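You operate a simulated robot arm through the tools that you are given. There is no shell and no other tool. Be economical: measure what you need, move in short steps, check, and stop when the job is done.

You run a simulated robot arm. Do the job below in one go: nothing can be reset, and whatever is moved stays where it is left.

TASK
Make a stirred lime tea in the orange cup, filled to its line.
Fine: juice of the lime in the press; cup on the small green tray; stir with the stirrer, back in its pot.

It is judged by the outcome, as a careful person would: the job done as asked, and still so three seconds after it is handed in. It fails if anything else is knocked over, pushed out of place, dropped, spilled or broken.

THE ROBOT
A 6-joint arm with a two-finger parallel gripper, fixed in place. Base frame: the origin is at the foot of the arm, x ahead of it, y to its left, z up; the work surface is at about z = 0.66. Readings come in m, degrees, newtons and seconds.
With the tool pointing down near the work surface it reaches from about 0.22 to 0.66 m from the base axis. Its first joint turns from -66.0 to 66.0 degrees. Payload 2.9 kg.
Tool frame: the origin (TCP) lies between the finger pads and is the grasp point; the fingertips stand 0.03 m ahead of it; z points along the fingers, y is the line along which they close. The gripper opens to 0.11 m. The fingers are 0.02 m wide and 0.01 m thick; the gripper's body (0.048 by 0.112 m) begins 0.055 m behind the TCP.
Orientation is told as [roll, pitch, yaw] about the base's x, y, z axes, in that order, counted from this pose: with the fingers straight down and closing along the base's y, the tool's x points along the base's -x, its y along +y and its z along -z.

THE INTERFACE
- The arm moves only by the tool play_rows. Its argument "moves" is a list of rows, each a list of 7 numbers: the opening in per cent of the stroke, from 0 (shut) to 100 (fully open), then the shift along the tool's x, y, z in m, then the turn, a rotation vector about the tool's x, y, z in degrees. In form: [[gripper, x, y, z, ax, ay, az], ...]. A call has 1 to 12 rows; each row shifts and turns the commanded pose from where the row before left it, along the tool's axes as they then stand. A row lasts 0.2 s, in which the tool goes at most 0.05 m and 8.6 degrees; a call with a longer step from one row to the next is refused whole, and so is a gripper value outside its range. A pose out of reach is approached as far as the arm can. The call stops where the force on the tool passes 90 N (or 10 N more than at its start, if that is more) or the arm is blocked; 0.2 s more then pass. The fingers move at their own pace (about 0.108 m/s each) and stop on an object; they squeeze with about 41 N. The grip force told is the motor's: it shows also when the fingers shut on nothing. Time passes only in rows, and 0.2 s behind the last, so rows that do not move let the fingers close. It gives the time, the measured TCP pose, the force on the tool (base axes), the opening and the grip force at its end, in the units of the frame above (readings bear some noise), and new pictures: "pictures" is both (left out), scene, wrist or none.
- Cameras (640 x 400 px; columns grow to the right, rows downward): "scene" is fixed at [0.0875, 0.4509, 1.3747]; the picture's right is [-0.60, -0.80, 0.00], its down [-0.52, 0.39, -0.76] and it looks along [0.60, -0.46, -0.65] (base axes); focal length 290 px, centre (320, 200). "wrist" rides on the gripper at [0.072, 0.017, -0.103] in the tool frame; the picture's right is [-0.23, 0.97, 0.00], its down [-0.76, -0.18, -0.62] and it looks along [-0.61, -0.14, 0.78] (tool axes); focal length 222 px, centre (320, 200). There is no depth. A picture from a camera that has moved, and an enlarged one, comes with that camera's place and axes in the base frame and with its lens.
- zoom(camera, box): a new picture of the part [left, top, right, bottom] of that camera's present view, enlarged. It takes no simulated time.
- finish_job(): hands the job in; it is judged then, once.

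Work in short steps. Places have to be worked out from the pictures, the camera data and where the tool is seen: move nearer, look again, correct. Check each grasp and each placing, and mend what went wrong. You have 120 turns and 200 pictures in all, those below and enlarged ones among them. Open the gripper and draw the arm clear of the work before you hand the job in, unless the task says otherwise; then end with one line.

The tools are called after "Request:" as name(argument=value, ...) on one line, values as JSON. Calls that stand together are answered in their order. play_rows: Moves the arm, as the interface text tells. Its arguments: {"type":"object","properties":{"moves":{"type":"array","items":{"type":"array","items":{"type":"number"}}},"pictures":{"type":"string","enum":["both","scene","wrist","none"]}},"required":["moves"]} The other tools are called the same way: zoom (camera, box) takes an enlarged picture of a part of a camera's view; finish_job () hands the job in.

At the start:

```text
t: 0.0
ee_pos: [0.4502, -0.1277, 1.1425]
tool_rot: [0.1, 0.0, -0.1]
force: [0.0, 0.1, -1.1]
opening: 0.1099
finger_force: 0.0
```

scene: 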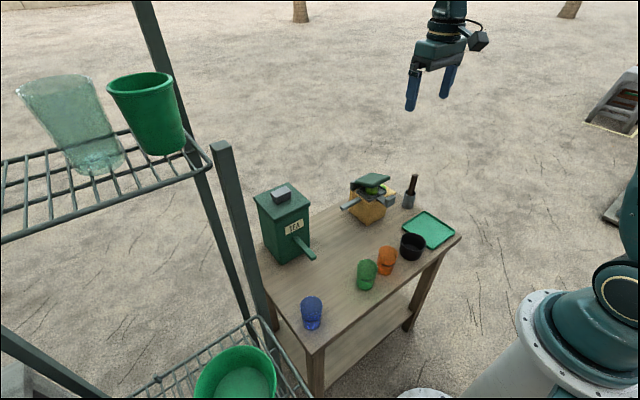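
wrist: 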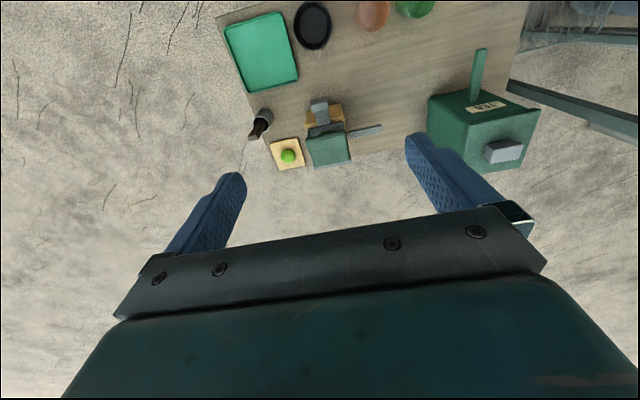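

I'll begin by looking closer at the bench in both views.

Request:
zoom(camera="scene", box=[320, 160, 480, 260])

Request:
zoom(camera="scene", box=[230, 160, 390, 260])

Request:
zoom(camera="scene", box=[280, 230, 440, 330])

Request:
zoom(camera="wrist", box=[210, 0, 550, 212])

```text
4.00 times, centred on (400, 210) of scene
camera zoom: at [0.0875, 0.4509, 1.3747], right [-0.6, -0.8, 0.0], down [-0.52, 0.39, -0.76], along [0.6, -0.46, -0.65], focal length 1160 px, centre (0, 160)
```

zoom: 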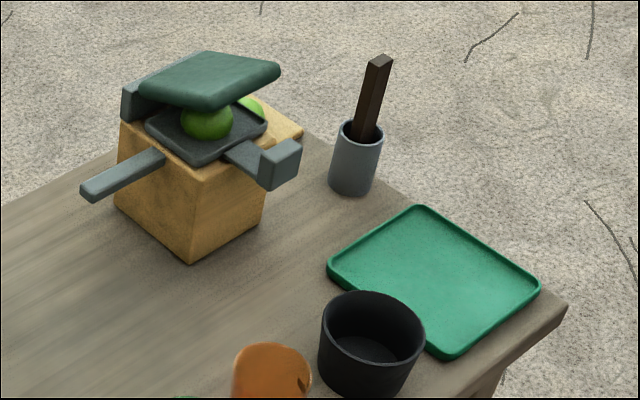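

```text
4.00 times, centred on (310, 210) of scene
camera zoom: at [0.0875, 0.4509, 1.3747], right [-0.6, -0.8, 0.0], down [-0.52, 0.39, -0.76], along [0.6, -0.46, -0.65], focal length 1160 px, centre (360, 160)
```

zoom: 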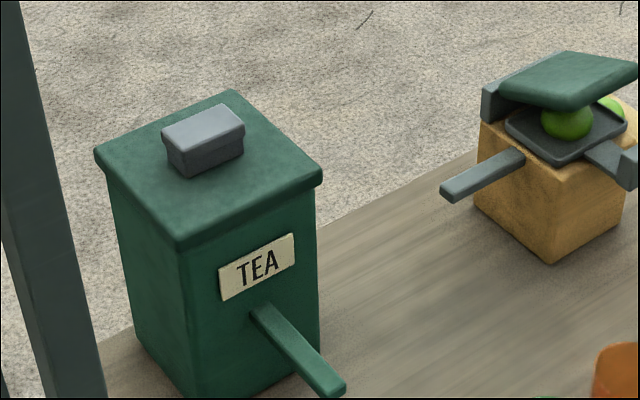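

```text
4.00 times, centred on (360, 280) of scene
camera zoom: at [0.0875, 0.4509, 1.3747], right [-0.6, -0.8, 0.0], down [-0.52, 0.39, -0.76], along [0.6, -0.46, -0.65], focal length 1160 px, centre (160, -120)
```

zoom: 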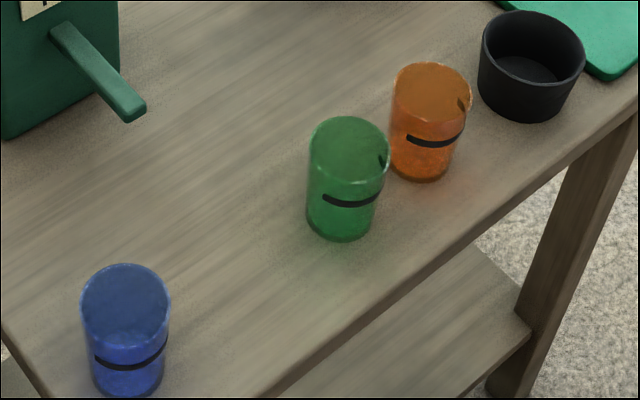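

```text
1.88 times, centred on (380, 106) of wrist
camera zoom: at [0.379, -0.1097, 1.2454], right [0.23, 0.97, 0.0], down [0.76, -0.18, 0.62], along [0.61, -0.14, -0.78], focal length 418 px, centre (207, 377)
```

zoom: 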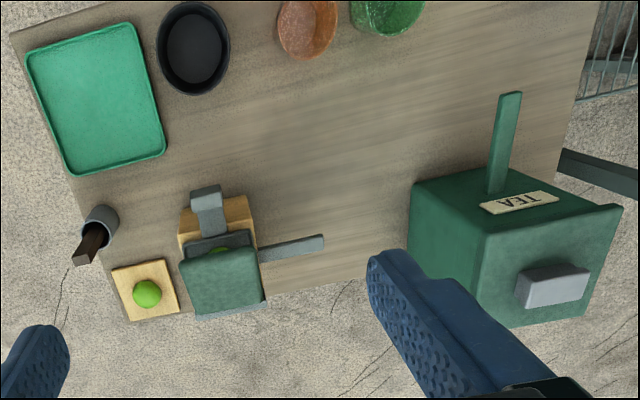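

The press, tea box, stirrer pot and cups are roughly located. I'll lower the hand and tilt it to get a side view of the spouts and levers.

Request:
play_rows(moves=[[100, 0.01, 0.0156, 0.038, 0, 0, 0], [100, 0.01, 0.0156, 0.038, 0, 0, 0], [100, 0.01, 0.0156, 0.038, 0, 0, 0], [100, 0.01, 0.0156, 0.038, 0, 0, 0], [100, 0.01, 0.0156, 0.038, 0, 0, 0], [100, 0, 0, 0, 0, -8, 0], [100, 0, 0, 0, 0, -8, 0], [100, 0, 0, 0, 0, -8, 0], [100, 0, 0, 0, 0, -8, 0], [100, 0, 0, 0, 0, -8, 0]], pictures="wrist")

```text
t: 2.2
ee_pos: [0.4005, -0.0483, 0.9521]
tool_rot: [0.0, -40.1, 0.0]
force: [-0.1, -0.3, 0.0]
opening: 0.1099
finger_force: 0.0
camera wrist: at [0.2793, -0.0314, 0.9844], right [0.17, 0.97, 0.15], down [0.18, -0.18, 0.97], along [0.97, -0.14, -0.21], focal length 222 px, centre (320, 200)
```

wrist: 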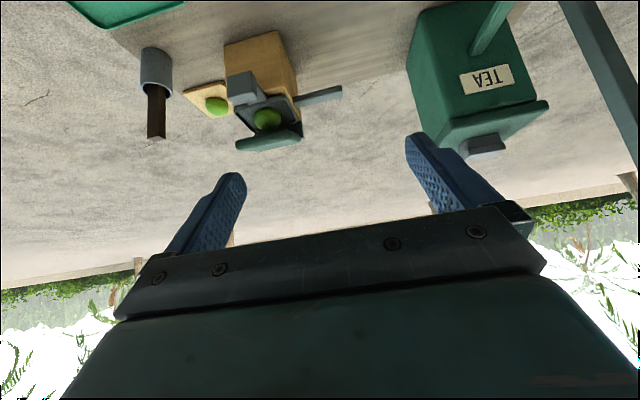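

Request:
zoom(camera="wrist", box=[130, 10, 370, 160])

Request:
zoom(camera="wrist", box=[380, 0, 620, 150])

```text
2.67 times, centred on (250, 85) of wrist
camera zoom: at [0.2793, -0.0314, 0.9844], right [0.17, 0.97, 0.15], down [0.18, -0.18, 0.97], along [0.97, -0.14, -0.21], focal length 592 px, centre (507, 507)
```

zoom: 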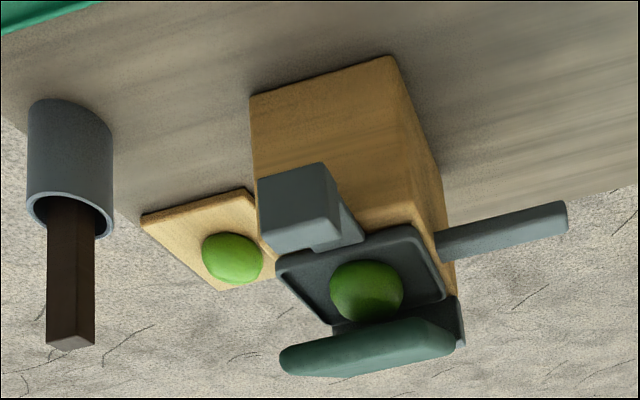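

```text
2.67 times, centred on (500, 75) of wrist
camera zoom: at [0.2793, -0.0314, 0.9844], right [0.17, 0.97, 0.15], down [0.18, -0.18, 0.97], along [0.97, -0.14, -0.21], focal length 592 px, centre (-160, 533)
```

zoom: 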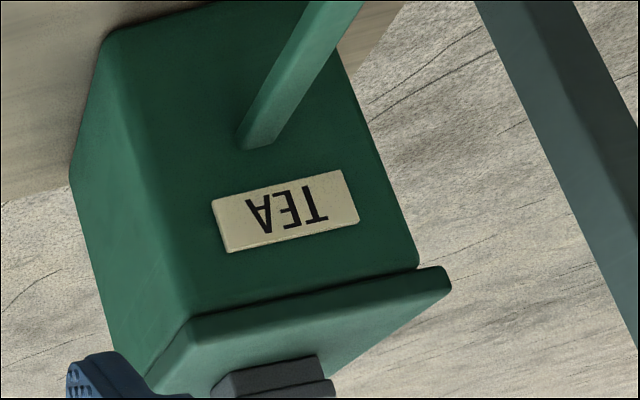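

The grey and green parts need a closer view before I decide which are spouts and which are levers, so I'll go nearer to the press.

Request:
play_rows(moves=[[100, 0.0163, -0.0233, 0.0298, 0, 0, 0], [100, 0.0163, -0.0233, 0.0298, 0, 0, 0], [100, 0.0163, -0.0233, 0.0298, 0, 0, 0]], pictures="wrist")

Request:
zoom(camera="wrist", box=[200, 0, 440, 150])

```text
t: 3.0
ee_pos: [0.4202, -0.1186, 0.8517]
tool_rot: [-0.1, -40.2, 0.0]
force: [-0.6, 0.6, -0.6]
opening: 0.1098
finger_force: 0.1
camera wrist: at [0.2993, -0.1021, 0.8841], right [0.17, 0.97, 0.15], down [0.18, -0.18, 0.97], along [0.97, -0.14, -0.21], focal length 222 px, centre (320, 200)
```

wrist: 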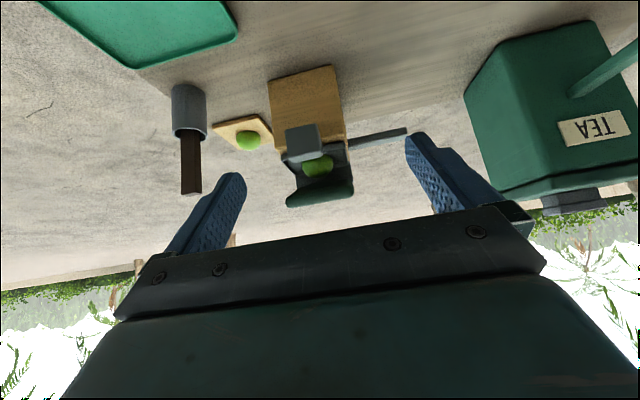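

```text
2.67 times, centred on (320, 75) of wrist
camera zoom: at [0.2993, -0.1021, 0.8841], right [0.17, 0.97, 0.15], down [0.18, -0.18, 0.97], along [0.97, -0.14, -0.21], focal length 592 px, centre (320, 533)
```

zoom: 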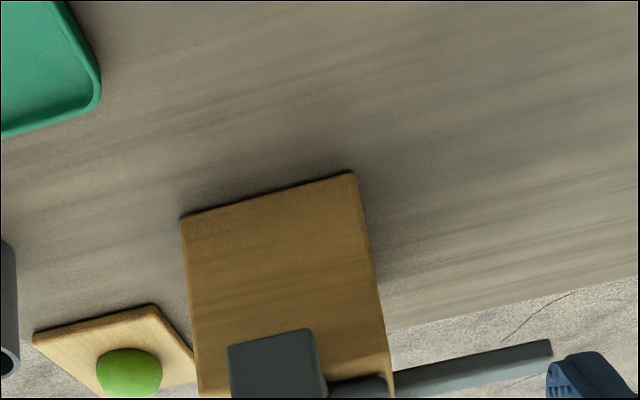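

Request:
zoom(camera="wrist", box=[240, 80, 432, 200])

```text
3.33 times, centred on (336, 140) of wrist
camera zoom: at [0.2993, -0.1021, 0.8841], right [0.17, 0.97, 0.15], down [0.18, -0.18, 0.97], along [0.97, -0.14, -0.21], focal length 740 px, centre (267, 400)
```

zoom: 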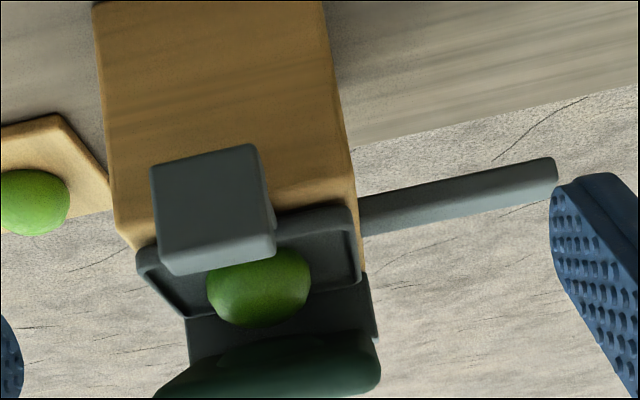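

Request:
zoom(camera="scene", box=[335, 165, 415, 215])

Request:
zoom(camera="scene", box=[250, 175, 330, 225])

```text
8.00 times, centred on (375, 190) of scene
camera zoom: at [0.0875, 0.4509, 1.3747], right [-0.6, -0.8, 0.0], down [-0.52, 0.39, -0.76], along [0.6, -0.46, -0.65], focal length 2320 px, centre (-120, 280)
```

zoom: 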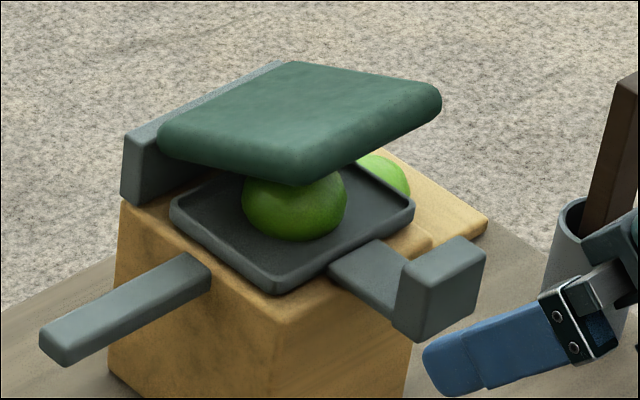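

```text
8.00 times, centred on (290, 200) of scene
camera zoom: at [0.0875, 0.4509, 1.3747], right [-0.6, -0.8, 0.0], down [-0.52, 0.39, -0.76], along [0.6, -0.46, -0.65], focal length 2320 px, centre (560, 200)
```

zoom: 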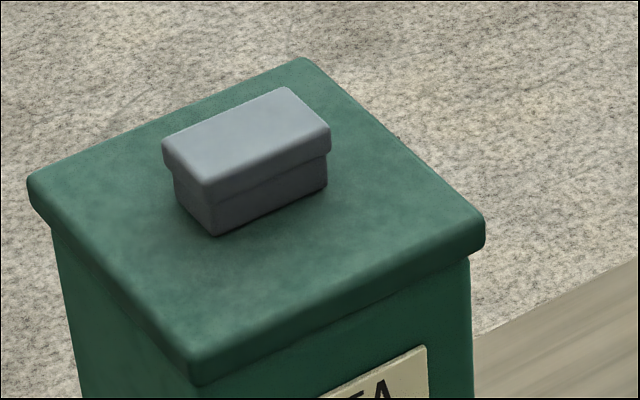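

I want a view of the press from the side, to see how the lid, front block and side bar connect. I'll raise the hand and yaw it to look at the press from the left.

Request:
play_rows(moves=[[100, -0.0311, 0.0267, 0.0044, 0, 0, 0], [100, -0.0311, 0.0267, 0.0044, 0, 0, 0], [100, -0.0311, 0.0267, 0.0044, 0, 0, 0], [100, 0, 0, 0, 5.14, 0, 6.13], [100, 0, 0, 0, 5.14, 0, 6.13], [100, 0, 0, 0, 5.14, 0, 6.13], [100, 0, 0, 0, 5.14, 0, 6.13], [100, 0, 0, 0, 5.14, 0, 6.13]], pictures="wrist")

Request:
zoom(camera="wrist", box=[200, 40, 440, 190])

```text
t: 4.8
ee_pos: [0.5004, -0.0395, 0.9025]
tool_rot: [-0.1, -40.0, -40.1]
force: [0.0, -0.2, 0.7]
opening: 0.1101
finger_force: 0.1
camera wrist: at [0.4191, 0.0527, 0.9346], right [0.76, 0.63, 0.15], down [0.02, -0.25, 0.97], along [0.65, -0.73, -0.21], focal length 222 px, centre (320, 200)
```

wrist: 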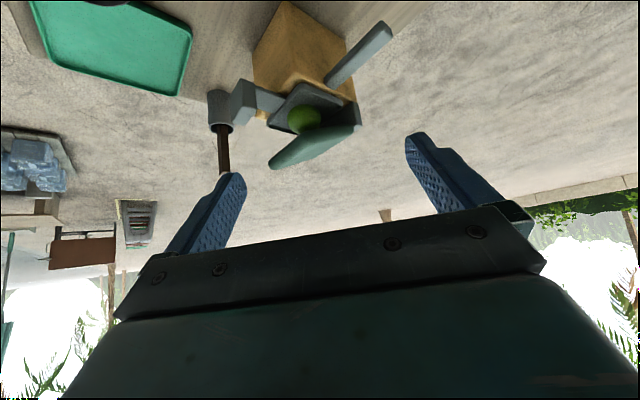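

```text
2.67 times, centred on (320, 115) of wrist
camera zoom: at [0.4191, 0.0527, 0.9346], right [0.76, 0.63, 0.15], down [0.02, -0.25, 0.97], along [0.65, -0.73, -0.21], focal length 592 px, centre (320, 427)
```

zoom: 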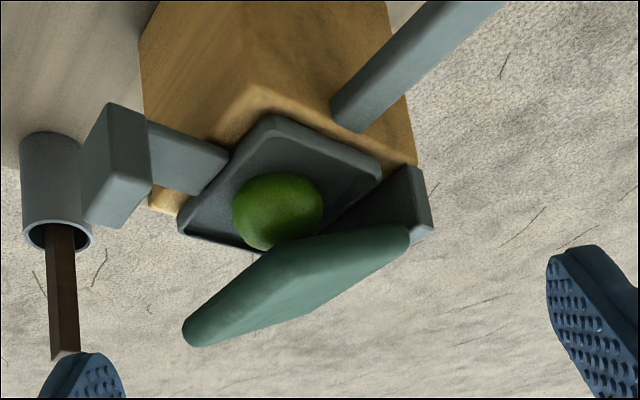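

The lid is hinged at the back and open at the front, with the side bar as spout. Now back up to look straight down at the cups.

Request:
play_rows(moves=[[100, 0, 0, 0, -5.14, 0, -6.13], [100, 0, 0, 0, -5.14, 0, -6.13], [100, 0, 0, 0, -5.14, 0, -6.13], [100, 0, 0, 0, -5.14, 0, -6.13], [100, 0, 0, 0, -5.14, 0, -6.13], [100, 0.0337, 0.004, -0.0283, 0, 0, 0], [100, 0.0337, 0.004, -0.0283, 0, 0, 0], [100, 0.0337, 0.004, -0.0283, 0, 0, 0], [100, 0.0337, 0.004, -0.0283, 0, 0, 0], [100, 0.0337, 0.004, -0.0283, 0, 0, 0]], pictures="none")

Request:
play_rows(moves=[[100, 0, 0, 0, 0, 8, 0], [100, 0, 0, 0, 0, 8, 0], [100, 0, 0, 0, 0, 8, 0], [100, 0, 0, 0, 0, 8, 0], [100, 0, 0, 0, 0, 8, 0]], pictures="wrist")

Request:
zoom(camera="wrist", box=[180, 60, 420, 210])

```text
t: 7.0
ee_pos: [0.3842, -0.0281, 0.9014]
tool_rot: [0.0, -40.0, 0.0]
force: [-0.1, -0.1, 0.1]
opening: 0.1099
finger_force: 0.3
out of reach, approached as far as the arm can: row 8, 9, 10
```

```text
t: 8.2
ee_pos: [0.3841, -0.0272, 0.9014]
tool_rot: [0.1, 0.1, 0.0]
force: [0.0, -0.5, 0.8]
opening: 0.1102
finger_force: 0.0
camera wrist: at [0.3132, -0.0112, 1.0053], right [0.23, 0.97, 0.0], down [0.76, -0.18, 0.62], along [0.61, -0.14, -0.78], focal length 222 px, centre (320, 200)
```

wrist: 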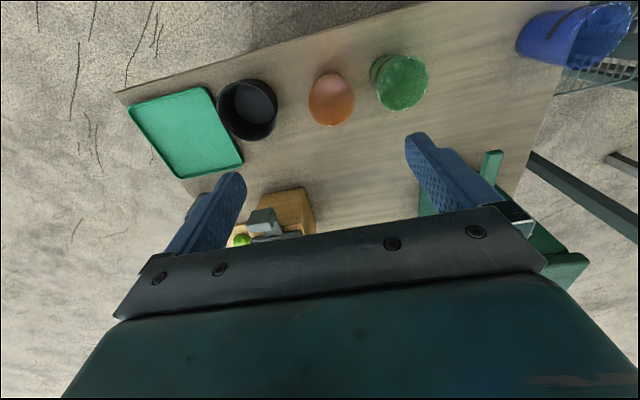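

```text
2.67 times, centred on (300, 135) of wrist
camera zoom: at [0.3132, -0.0112, 1.0053], right [0.23, 0.97, 0.0], down [0.76, -0.18, 0.62], along [0.61, -0.14, -0.78], focal length 592 px, centre (373, 373)
```

zoom: 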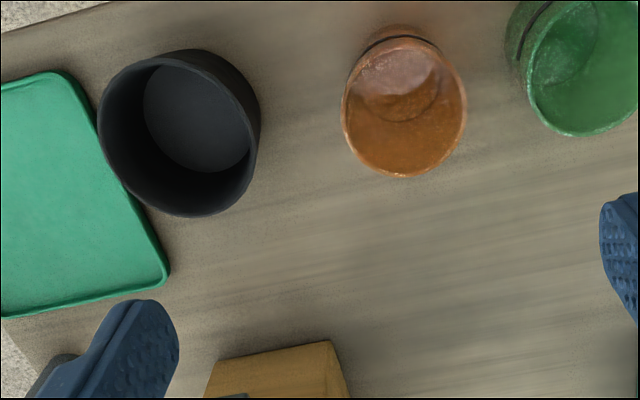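

The orange cup's rim centre comes out near (0.381, -0.013, 0.746), about 5 cm wide. I'll turn the hand to close mostly along x, clear of the neighbouring cups, and hover over it to check.

Request:
play_rows(moves=[[100, 0.0009, 0.0046, 0.033, 0, 0, 0], [100, 0.0009, 0.0046, 0.033, 0, 0, 0], [100, 0.0009, 0.0046, 0.033, 0, 0, 0], [100, 0, 0, 0, 0, 0, 8], [100, 0, 0, 0, 0, 0, 8], [100, 0, 0, 0, 0, 0, 8], [100, 0, 0, 0, 0, 0, 8], [100, 0, 0, 0, 0, 0, 8], [100, 0, 0, 0, 0, 0, 8], [100, 0, 0, 0, 0, 0, 8], [100, 0, 0, 0, 0, 0, 8]], pictures="both")

```text
t: 10.6
ee_pos: [0.3809, -0.0145, 0.8013]
tool_rot: [0.0, 0.0, -64.1]
force: [0.9, 0.4, -0.6]
opening: 0.11
finger_force: 0.0
camera wrist: at [0.3664, 0.0582, 0.9058], right [0.98, 0.22, 0.0], down [0.17, -0.76, 0.62], along [0.14, -0.61, -0.78], focal length 222 px, centre (320, 200)
```

scene: 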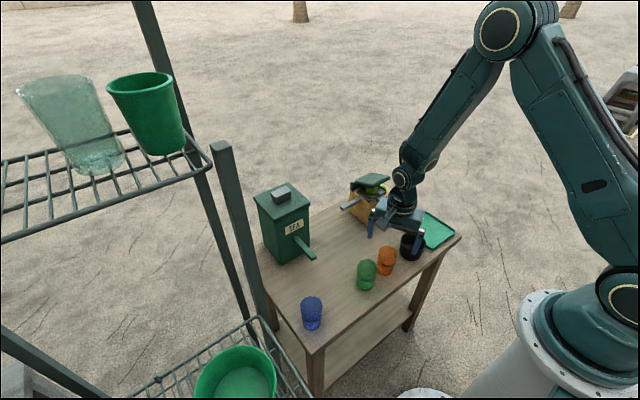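
wrist: 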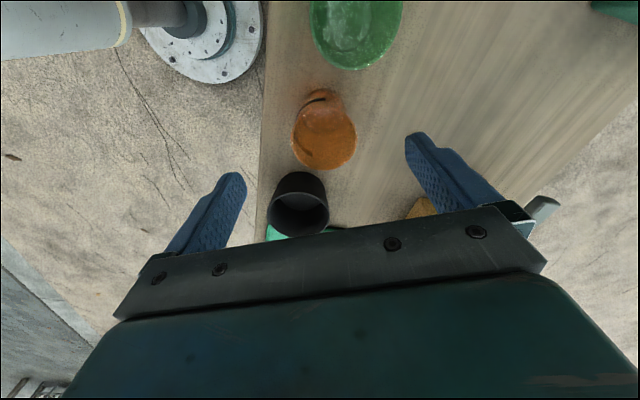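

Request:
zoom(camera="wrist", box=[240, 70, 400, 170])

```text
4.00 times, centred on (320, 120) of wrist
camera zoom: at [0.3664, 0.0582, 0.9058], right [0.98, 0.22, 0.0], down [0.17, -0.76, 0.62], along [0.14, -0.61, -0.78], focal length 888 px, centre (320, 520)
```

zoom: 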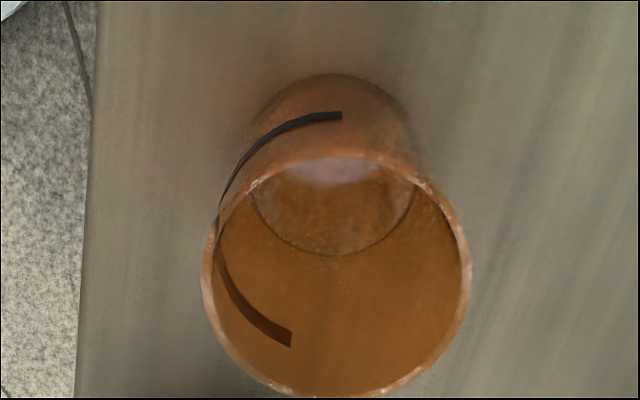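

Combining the views puts the cup's rim at about (0.386, -0.014), z 0.733, 5.5 cm wide, and it is empty. Now lower over it and close.

Request:
play_rows(moves=[[100, -0.0013, 0.0049, 0.03, 0, 0, 0], [100, 0, 0, 0.033, 0, 0, 0], [100, 0, 0, 0.033, 0, 0, 0], [40, 0, 0, 0, 0, 0, 0], [40, 0, 0, 0, 0, 0, 0], [40, 0, 0, 0, 0, 0, 0]], pictures="both")

```text
t: 12.0
ee_pos: [0.3872, -0.0151, 0.707]
tool_rot: [0.0, 0.0, -64.1]
force: [-0.1, 0.1, -0.8]
opening: 0.0513
finger_force: 40.8
camera wrist: at [0.3712, 0.0586, 0.8099], right [0.97, 0.22, 0.0], down [0.17, -0.76, 0.62], along [0.14, -0.61, -0.78], focal length 222 px, centre (320, 200)
```

scene: 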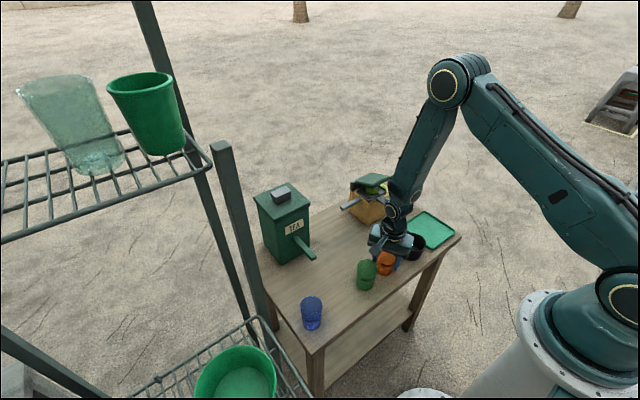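
wrist: 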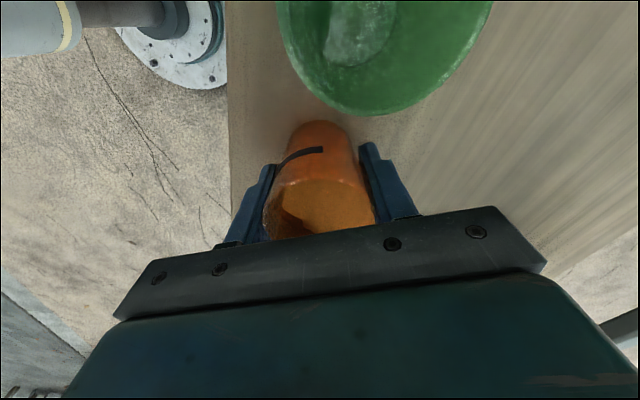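

The cup is gripped (opening 0.051). I'll carry it to a free spot near (0.50, -0.01) and set it down for a tilted re-grasp.

Request:
play_rows(moves=[[40, 0, 0, -0.035, 0, 0, 0], [40, 0, 0, -0.035, 0, 0, 0], [40, -0.015, 0.0346, 0, 0, 0, 0], [40, -0.015, 0.0346, 0, 0, 0, 0], [40, -0.015, 0.0346, 0, 0, 0, 0], [40, 0, 0, 0.035, 0, 0, 0], [40, 0, 0, 0.02, 0, 0, 0], [40, 0, 0, 0.013, 0, 0, 0], [40, 0, 0, 0, 0, 0, 0]], pictures="scene")

```text
t: 14.0
ee_pos: [0.4998, -0.0098, 0.707]
tool_rot: [0.0, 0.0, -64.0]
force: [0.4, -0.1, -0.5]
opening: 0.0509
finger_force: 40.7
```

scene: 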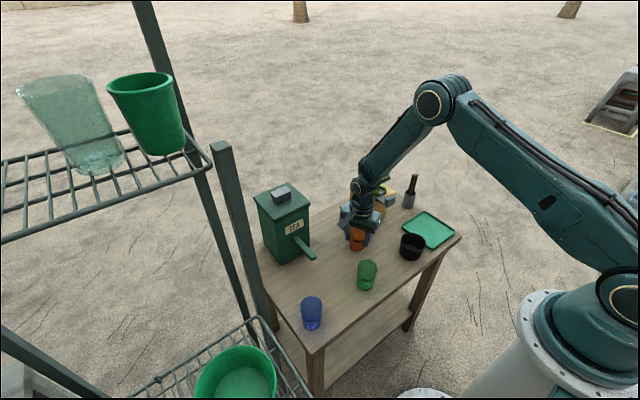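

Set down at table level. Release, rise and turn the hand back.

Request:
play_rows(moves=[[80, 0, 0, 0, 0, 0, 0], [80, 0, 0, 0, 0, 0, 0], [80, 0, 0, -0.045, 0, 0, 0], [80, 0, 0, -0.045, 0, 0, 0], [80, 0, 0, 0, 0, 0, -8], [80, 0, 0, 0, 0, 0, -8], [80, 0, 0, 0, 0, 0, -8], [80, 0, 0, 0, 0, 0, -8], [80, 0, 0, 0, 0, 0, -8], [80, 0, 0, 0, 0, 0, -8], [80, 0, 0, 0, 0, 0, -8], [80, 0, 0, 0, 0, 0, -8]], pictures="none")

```text
t: 16.6
ee_pos: [0.4984, -0.008, 0.7985]
tool_rot: [-0.1, -0.1, 0.1]
force: [-0.6, -0.1, 0.2]
opening: 0.0878
finger_force: 0.1
```

Next I'll take the hand back from the cup, yaw it 16° and tilt it 48°, so the fingers come in low from the front and stay under spout height.

Request:
play_rows(moves=[[80, 0.0312, -0.0102, -0.03, 0, 0, 0], [80, 0.0312, -0.0102, -0.03, 0, 0, 0], [80, 0, 0, 0, 0, 0, -8], [80, 0, 0, 0, 0, 0, -8], [80, 0, 0, 0, 0, -8, 0], [80, 0, 0, 0, 0, -8, 0], [80, 0, 0, 0, 0, -8, 0], [80, 0, 0, 0, 0, -8, 0], [80, 0, 0, 0, 0, -8, 0], [80, 0, 0, 0, 0, -8, 0]], pictures="both")

```text
t: 18.8
ee_pos: [0.4372, -0.0289, 0.8582]
tool_rot: [0.0, -48.1, 15.9]
force: [-0.3, 0.7, -0.2]
opening: 0.0878
finger_force: 0.1
camera wrist: at [0.3133, -0.047, 0.8742], right [-0.12, 0.98, 0.17], down [0.09, -0.16, 0.98], along [0.99, 0.14, -0.07], focal length 222 px, centre (320, 200)
```

scene: 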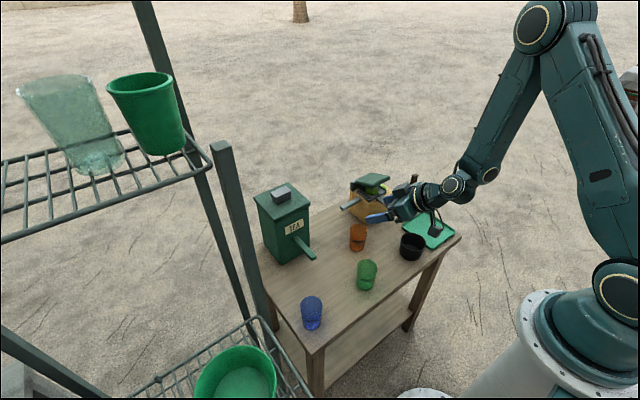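
wrist: 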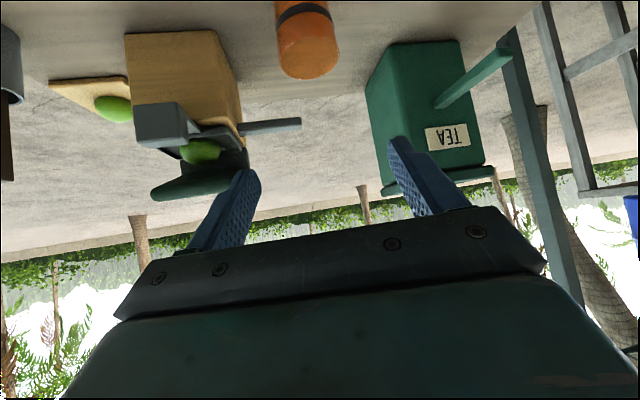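

Request:
zoom(camera="scene", box=[340, 160, 480, 260])

```text
4.00 times, centred on (410, 210) of scene
camera zoom: at [0.0875, 0.4509, 1.3747], right [-0.6, -0.8, 0.0], down [-0.52, 0.39, -0.76], along [0.6, -0.46, -0.65], focal length 1160 px, centre (-40, 160)
```

zoom: 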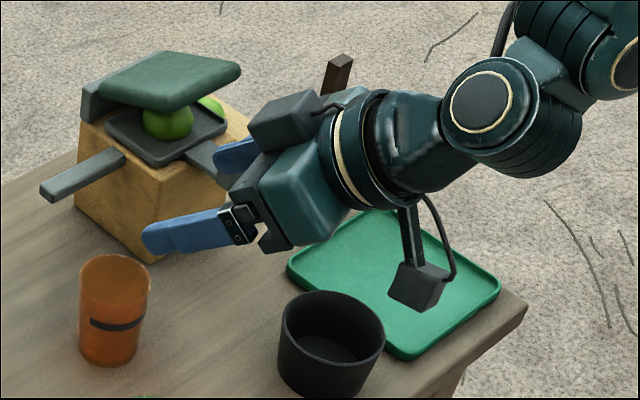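

Space is clear for the camera block and hand. Now descend and slide the open fingers around the cup.

Request:
play_rows(moves=[[80, 0.0345, 0, 0.0311, 0, 0, 0], [80, 0.0345, 0, 0.0311, 0, 0, 0], [80, 0, 0, 0.03, 0, 0, 0], [80, 0, 0, 0.03, 0, 0, 0], [80, 0, 0, 0.028, 0, 0, 0]], pictures="both")

Request:
zoom(camera="scene", box=[320, 180, 460, 280])

```text
t: 20.0
ee_pos: [0.4999, -0.0114, 0.7061]
tool_rot: [0.1, -47.9, 16.0]
force: [0.6, -0.3, 0.7]
opening: 0.0882
finger_force: 0.0
camera wrist: at [0.3766, -0.0295, 0.7215], right [-0.12, 0.98, 0.17], down [0.09, -0.16, 0.98], along [0.99, 0.14, -0.07], focal length 222 px, centre (320, 200)
```

scene: 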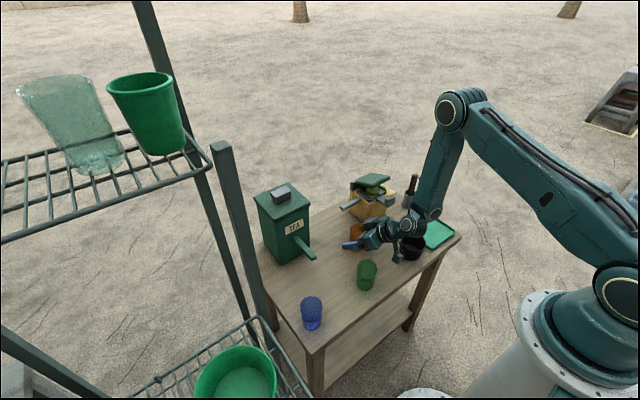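
wrist: 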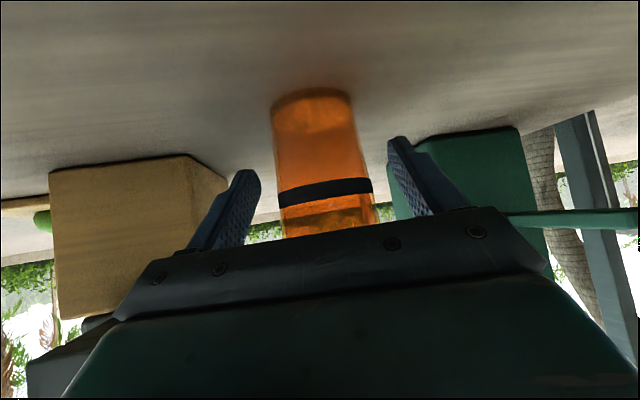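

```text
4.00 times, centred on (390, 230) of scene
camera zoom: at [0.0875, 0.4509, 1.3747], right [-0.6, -0.8, 0.0], down [-0.52, 0.39, -0.76], along [0.6, -0.46, -0.65], focal length 1160 px, centre (40, 80)
```

zoom: 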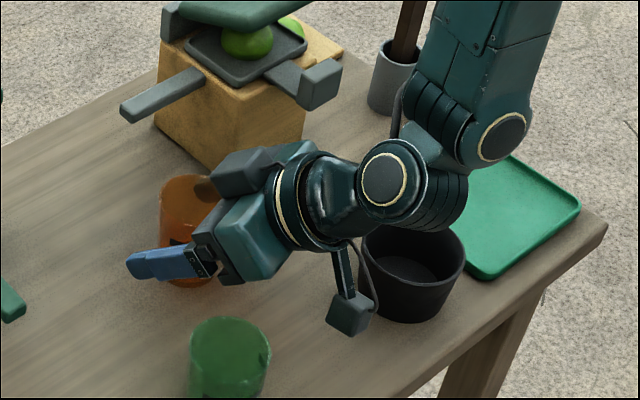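

The fingers straddle the cup well. Close, lift a few mm, yaw to -8° and slide toward the press spout, stopping short to check heights.

Request:
play_rows(moves=[[35, 0, 0, 0, 0, 0, 0], [35, 0, 0, 0, 0, 0, 0], [35, 0, 0, 0, 0, 0, 0], [35, -0.0045, 0, -0.004, 0, 0, 0], [35, 0, 0, 0, 5.94, 0, 5.35], [35, 0, 0, 0, 5.94, 0, 5.35], [35, 0, 0, 0, 5.94, 0, 5.35], [35, -0.0201, 0.0017, 0.02235, 0, 0, 0], [35, -0.0201, 0.0017, 0.02235, 0, 0, 0]], pictures="both")

Request:
zoom(camera="scene", box=[320, 160, 440, 260])

```text
t: 22.0
ee_pos: [0.5601, -0.0159, 0.7131]
tool_rot: [0.0, -48.0, -8.0]
force: [0.0, 0.0, -0.1]
opening: 0.0512
finger_force: 41.0
camera wrist: at [0.4401, 0.019, 0.7284], right [0.29, 0.94, 0.17], down [0.02, -0.18, 0.98], along [0.96, -0.28, -0.07], focal length 222 px, centre (320, 200)
```

scene: 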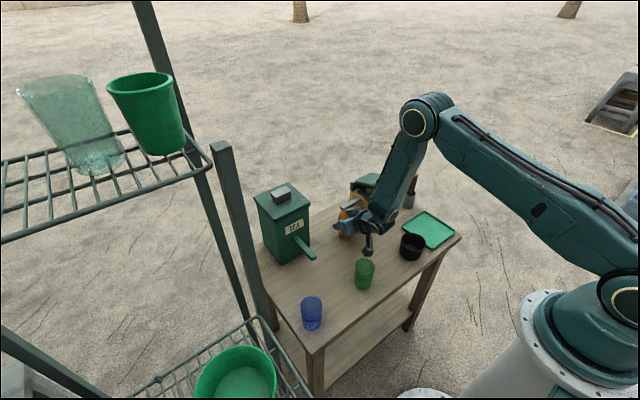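
wrist: 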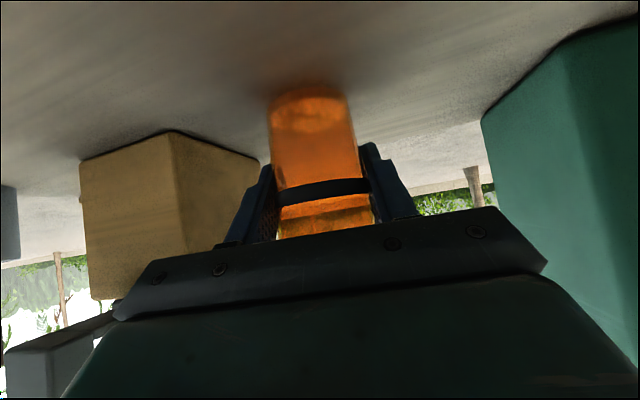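

```text
4.00 times, centred on (380, 210) of scene
camera zoom: at [0.0875, 0.4509, 1.3747], right [-0.6, -0.8, 0.0], down [-0.52, 0.39, -0.76], along [0.6, -0.46, -0.65], focal length 1160 px, centre (80, 160)
```

zoom: 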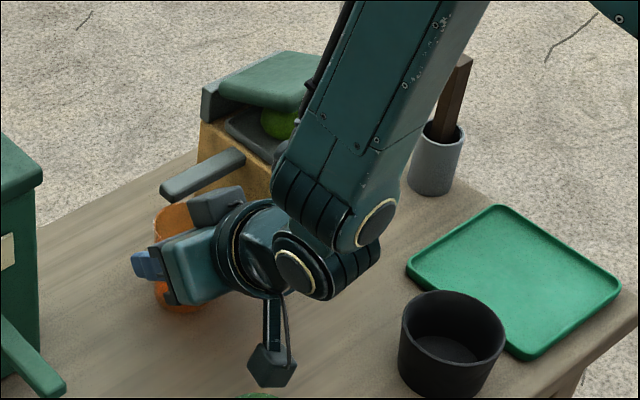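

The cup is held and the spout tip is just ahead at about (0.588, -0.019). Advance 2.7 cm to sit beneath it and lower to the table.

Request:
play_rows(moves=[[35, -0.009, 0.0019, 0.01, 0, 0, 0], [35, -0.009, 0.0019, 0.01, 0, 0, 0], [35, 0.0047, 0, 0.0042, 0, 0, 0], [35, 0, 0, 0, 0, 0, 0]], pictures="wrist")

Request:
zoom(camera="scene", box=[330, 180, 410, 240])

```text
t: 23.0
ee_pos: [0.5875, -0.0157, 0.706]
tool_rot: [-0.1, -48.0, -8.0]
force: [0.6, -0.7, -1.1]
opening: 0.0511
finger_force: 41.1
camera wrist: at [0.4671, 0.0186, 0.7218], right [0.29, 0.94, 0.17], down [0.02, -0.18, 0.98], along [0.96, -0.28, -0.07], focal length 222 px, centre (320, 200)
```

wrist: 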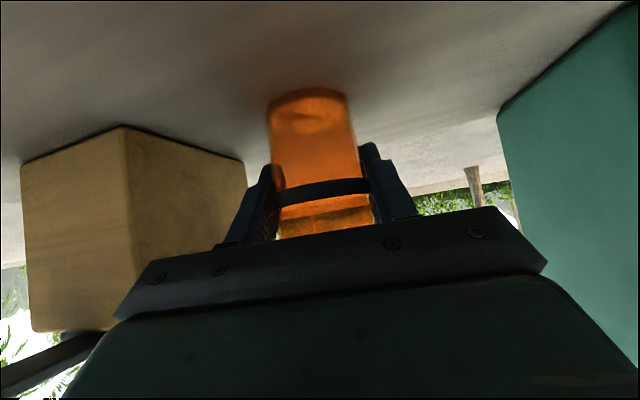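

```text
6.67 times, centred on (370, 210) of scene
camera zoom: at [0.0875, 0.4509, 1.3747], right [-0.6, -0.8, 0.0], down [-0.52, 0.39, -0.76], along [0.6, -0.46, -0.65], focal length 1933 px, centre (-13, 133)
```

zoom: 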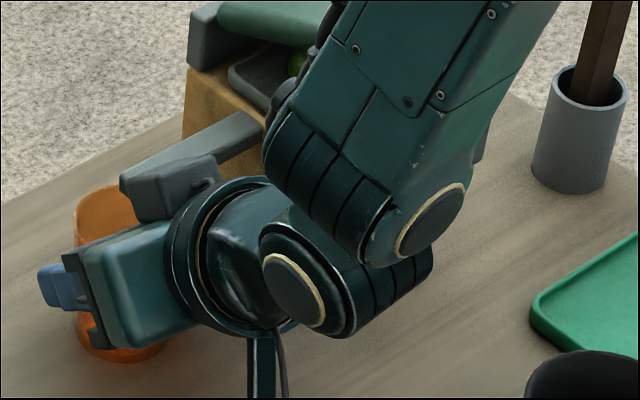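

The cup looks centred under the spout tip. Release, back straight out, and view.

Request:
play_rows(moves=[[75, 0, 0, 0, 0, 0, 0], [75, 0, 0, 0, 0, 0, 0], [75, 0, 0, -0.03, 0, 0, 0], [75, 0, 0, -0.04, 0, 0, 0], [75, 0, 0, -0.04, 0, 0, 0]], pictures="wrist")

Request:
zoom(camera="scene", box=[320, 170, 400, 250])

Request:
zoom(camera="wrist", box=[200, 20, 440, 200])

```text
t: 24.2
ee_pos: [0.507, -0.0042, 0.7798]
tool_rot: [0.0, -47.9, -7.9]
force: [-0.7, -0.7, -0.8]
opening: 0.0827
finger_force: 0.0
camera wrist: at [0.386, 0.0303, 0.7955], right [0.29, 0.94, 0.17], down [0.02, -0.18, 0.98], along [0.96, -0.28, -0.07], focal length 222 px, centre (320, 200)
```

wrist: 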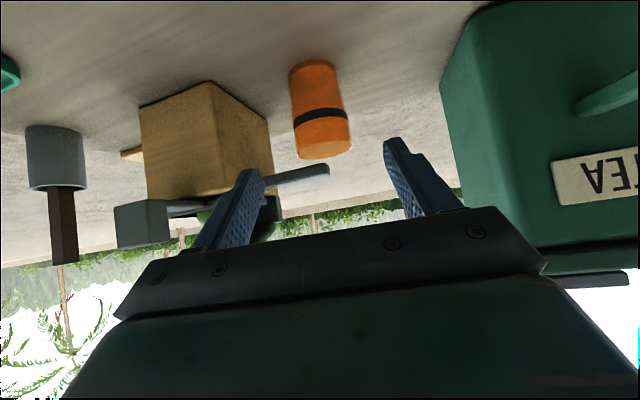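

```text
5.00 times, centred on (360, 210) of scene
camera zoom: at [0.0875, 0.4509, 1.3747], right [-0.6, -0.8, 0.0], down [-0.52, 0.39, -0.76], along [0.6, -0.46, -0.65], focal length 1450 px, centre (120, 150)
```

zoom: 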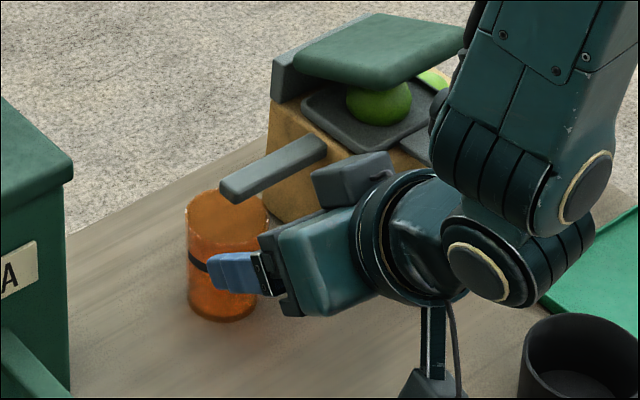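

```text
2.22 times, centred on (320, 110) of wrist
camera zoom: at [0.386, 0.0303, 0.7955], right [0.29, 0.94, 0.17], down [0.02, -0.18, 0.98], along [0.96, -0.28, -0.07], focal length 494 px, centre (320, 400)
```

zoom: 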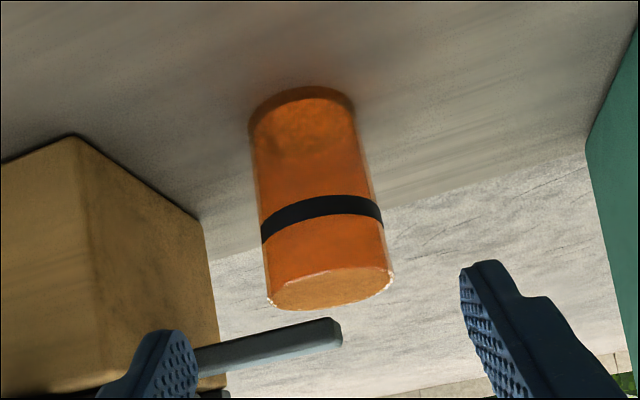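

The cup sits centred under the press spout tip. Now raise, straighten the hand and shut the fingers to press the lid.

Request:
play_rows(moves=[[75, -0.0297, 0, -0.0268, 0, 0, 0], [75, -0.0297, 0, -0.0268, 0, 0, 0], [75, -0.0297, 0, -0.0268, 0, 0, 0], [0, 0, 0, 0, 0, 8, 0], [0, 0, 0, 0, 0, 8, 0], [0, 0, 0, 0, 0, 8, 0], [0, 0, 0, 0, 0, 8, 0], [0, 0, 0, 0, 0, 8, 0], [0, 0, 0, 0, 0, 8, 0], [0, 0, 0, 0, 0, 0, -8]], pictures="wrist")

```text
t: 26.4
ee_pos: [0.5074, -0.004, 0.9005]
tool_rot: [0.0, 0.0, 0.1]
force: [-0.3, 0.0, 0.3]
opening: 0.0
finger_force: 37.5
camera wrist: at [0.4349, 0.0125, 1.0037], right [0.23, 0.97, 0.0], down [0.76, -0.18, 0.62], along [0.61, -0.14, -0.78], focal length 222 px, centre (320, 200)
```

wrist: 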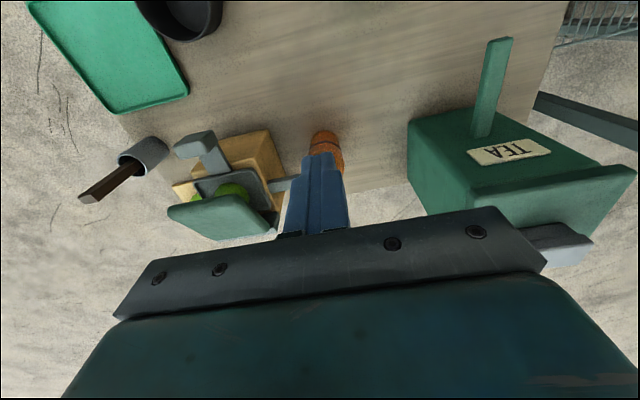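

Request:
zoom(camera="wrist", box=[140, 110, 300, 250])

Request:
zoom(camera="scene", box=[330, 160, 430, 240])

```text
2.86 times, centred on (220, 180) of wrist
camera zoom: at [0.4349, 0.0125, 1.0037], right [0.23, 0.97, 0.0], down [0.76, -0.18, 0.62], along [0.61, -0.14, -0.78], focal length 635 px, centre (606, 257)
```

zoom: 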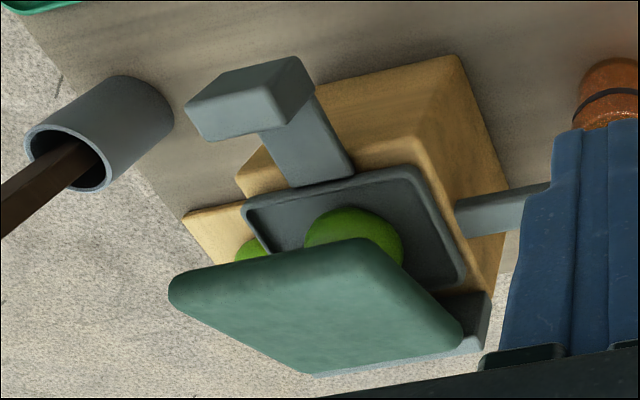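

```text
5.00 times, centred on (380, 200) of scene
camera zoom: at [0.0875, 0.4509, 1.3747], right [-0.6, -0.8, 0.0], down [-0.52, 0.39, -0.76], along [0.6, -0.46, -0.65], focal length 1450 px, centre (20, 200)
```

zoom: 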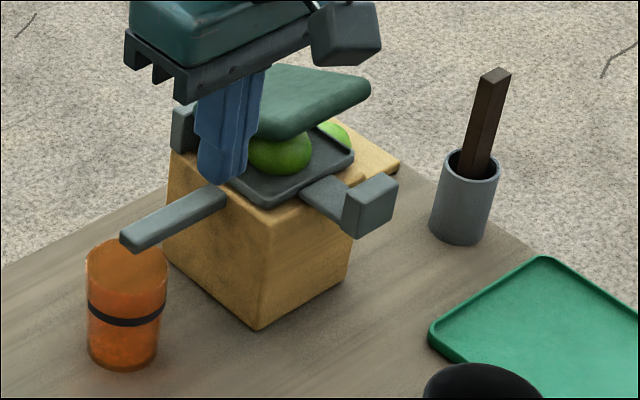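

The lid's front edge is at x≈0.542, y from -0.17 to -0.09, z≈0.835. I'll move the shut fingers above the lid and lower to just over it.

Request:
play_rows(moves=[[0, -0.0132, -0.0333, 0, 0, 0, 0], [0, -0.0132, -0.0333, 0, 0, 0, 0], [0, -0.0132, -0.0333, 0, 0, 0, 0], [0, -0.0132, -0.0333, 0, 0, 0, 0], [0, 0, 0, 0.02, 0, 0, 0]], pictures="both")

Request:
zoom(camera="scene", box=[320, 150, 420, 230])

```text
t: 27.6
ee_pos: [0.5579, -0.1373, 0.8792]
tool_rot: [-0.1, 0.0, -0.1]
force: [0.1, 0.5, 0.7]
opening: 0.0
finger_force: 38.0
camera wrist: at [0.4875, -0.1201, 0.9832], right [0.23, 0.97, 0.0], down [0.76, -0.18, 0.62], along [0.61, -0.14, -0.78], focal length 222 px, centre (320, 200)
```

scene: 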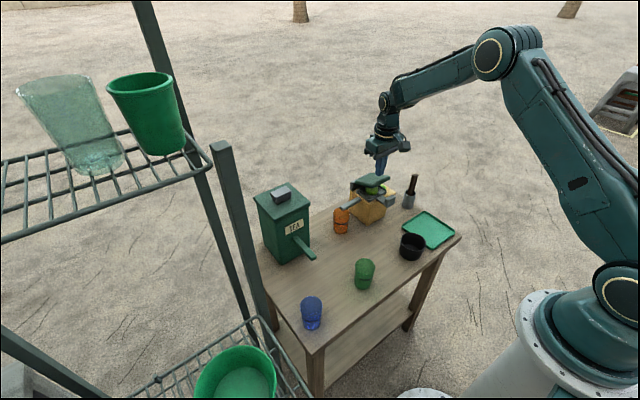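
wrist: 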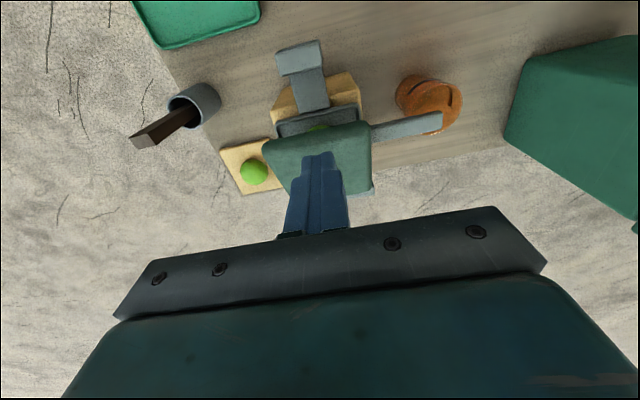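

```text
5.00 times, centred on (370, 190) of scene
camera zoom: at [0.0875, 0.4509, 1.3747], right [-0.6, -0.8, 0.0], down [-0.52, 0.39, -0.76], along [0.6, -0.46, -0.65], focal length 1450 px, centre (70, 250)
```

zoom: 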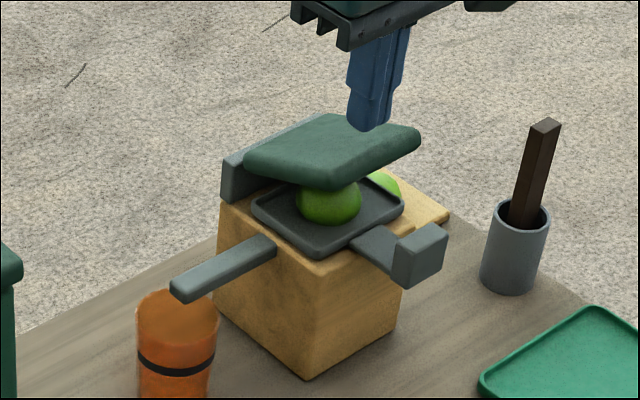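

Fingertips are just over the lid. I'll press down in small steps.

Request:
play_rows(moves=[[0, 0, 0, 0.007, 0, 0, 0], [0, 0, 0, 0.005, 0, 0, 0], [0, 0, 0, 0.005, 0, 0, 0], [0, 0, 0, 0.005, 0, 0, 0]], pictures="none")

Request:
zoom(camera="scene", box=[320, 150, 420, 230])

```text
t: 28.6
ee_pos: [0.5583, -0.1375, 0.8573]
tool_rot: [0.0, -0.1, 0.1]
force: [0.8, -0.4, 0.4]
opening: 0.0001
finger_force: 37.5
```

```text
5.00 times, centred on (370, 190) of scene
camera zoom: at [0.0875, 0.4509, 1.3747], right [-0.6, -0.8, 0.0], down [-0.52, 0.39, -0.76], along [0.6, -0.46, -0.65], focal length 1450 px, centre (70, 250)
```

zoom: 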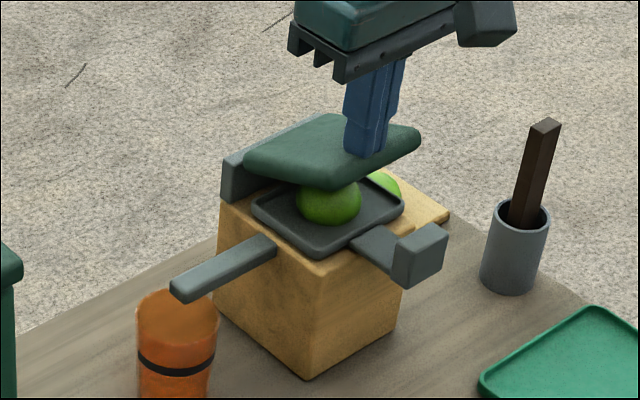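

Request:
play_rows(moves=[[0, 0, 0, 0.004, 0, 0, 0], [0, 0, 0, 0.004, 0, 0, 0], [0, 0, 0, 0.004, 0, 0, 0]], pictures="none")

Request:
zoom(camera="scene", box=[320, 150, 420, 230])

```text
t: 29.4
ee_pos: [0.5585, -0.1378, 0.8456]
tool_rot: [0.0, 0.0, 0.0]
force: [-0.3, -0.1, 0.6]
opening: 0.0
finger_force: 37.4
```

```text
5.00 times, centred on (370, 190) of scene
camera zoom: at [0.0875, 0.4509, 1.3747], right [-0.6, -0.8, 0.0], down [-0.52, 0.39, -0.76], along [0.6, -0.46, -0.65], focal length 1450 px, centre (70, 250)
```

zoom: 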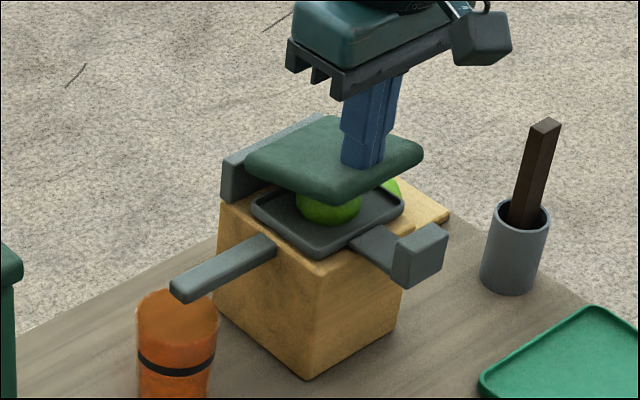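

The lid is swinging down with the fingers. Continue slowly.

Request:
play_rows(moves=[[0, 0, 0, 0.004, 0, 0, 0], [0, 0, 0, 0.004, 0, 0, 0], [0, 0, 0, 0.004, 0, 0, 0]], pictures="none")

Request:
zoom(camera="scene", box=[320, 150, 420, 230])

```text
t: 30.2
ee_pos: [0.5599, -0.139, 0.8351]
tool_rot: [0.0, -0.1, 0.0]
force: [-0.6, 0.2, 1.8]
opening: 0.0
finger_force: 37.7
```

```text
5.00 times, centred on (370, 190) of scene
camera zoom: at [0.0875, 0.4509, 1.3747], right [-0.6, -0.8, 0.0], down [-0.52, 0.39, -0.76], along [0.6, -0.46, -0.65], focal length 1450 px, centre (70, 250)
```

zoom: 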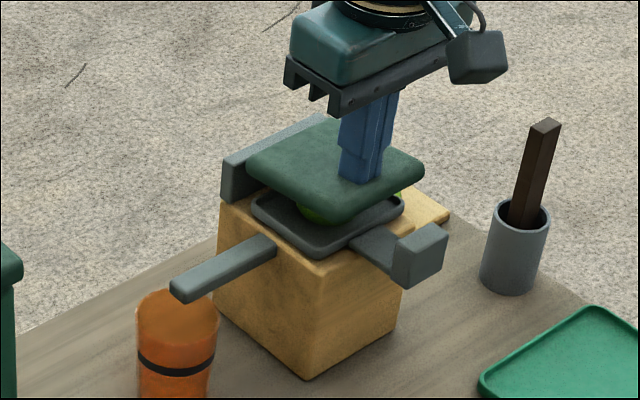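

Request:
play_rows(moves=[[0, 0, 0, 0.004, 0, 0, 0], [0, 0, 0, 0.004, 0, 0, 0], [0, 0, 0, 0.004, 0, 0, 0]], pictures="none")

Request:
zoom(camera="scene", box=[320, 150, 420, 230])

```text
t: 31.0
ee_pos: [0.5586, -0.138, 0.8311]
tool_rot: [-0.1, -0.4, 0.0]
force: [-25.3, 5.4, 69.3]
opening: 0.0002
finger_force: 37.8
```

```text
5.00 times, centred on (370, 190) of scene
camera zoom: at [0.0857, 0.4513, 1.3747], right [-0.6, -0.8, 0.0], down [-0.52, 0.39, -0.76], along [0.61, -0.46, -0.65], focal length 1450 px, centre (70, 250)
```

zoom: 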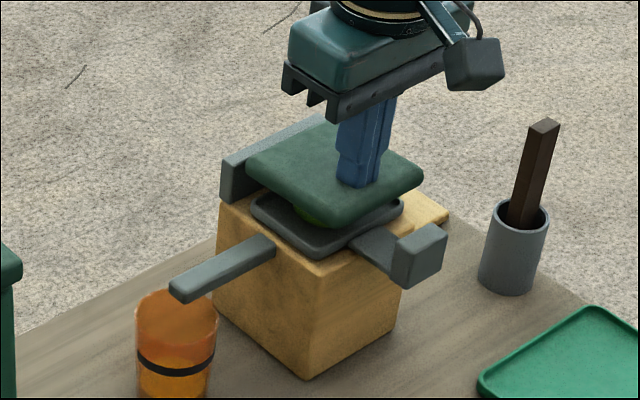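

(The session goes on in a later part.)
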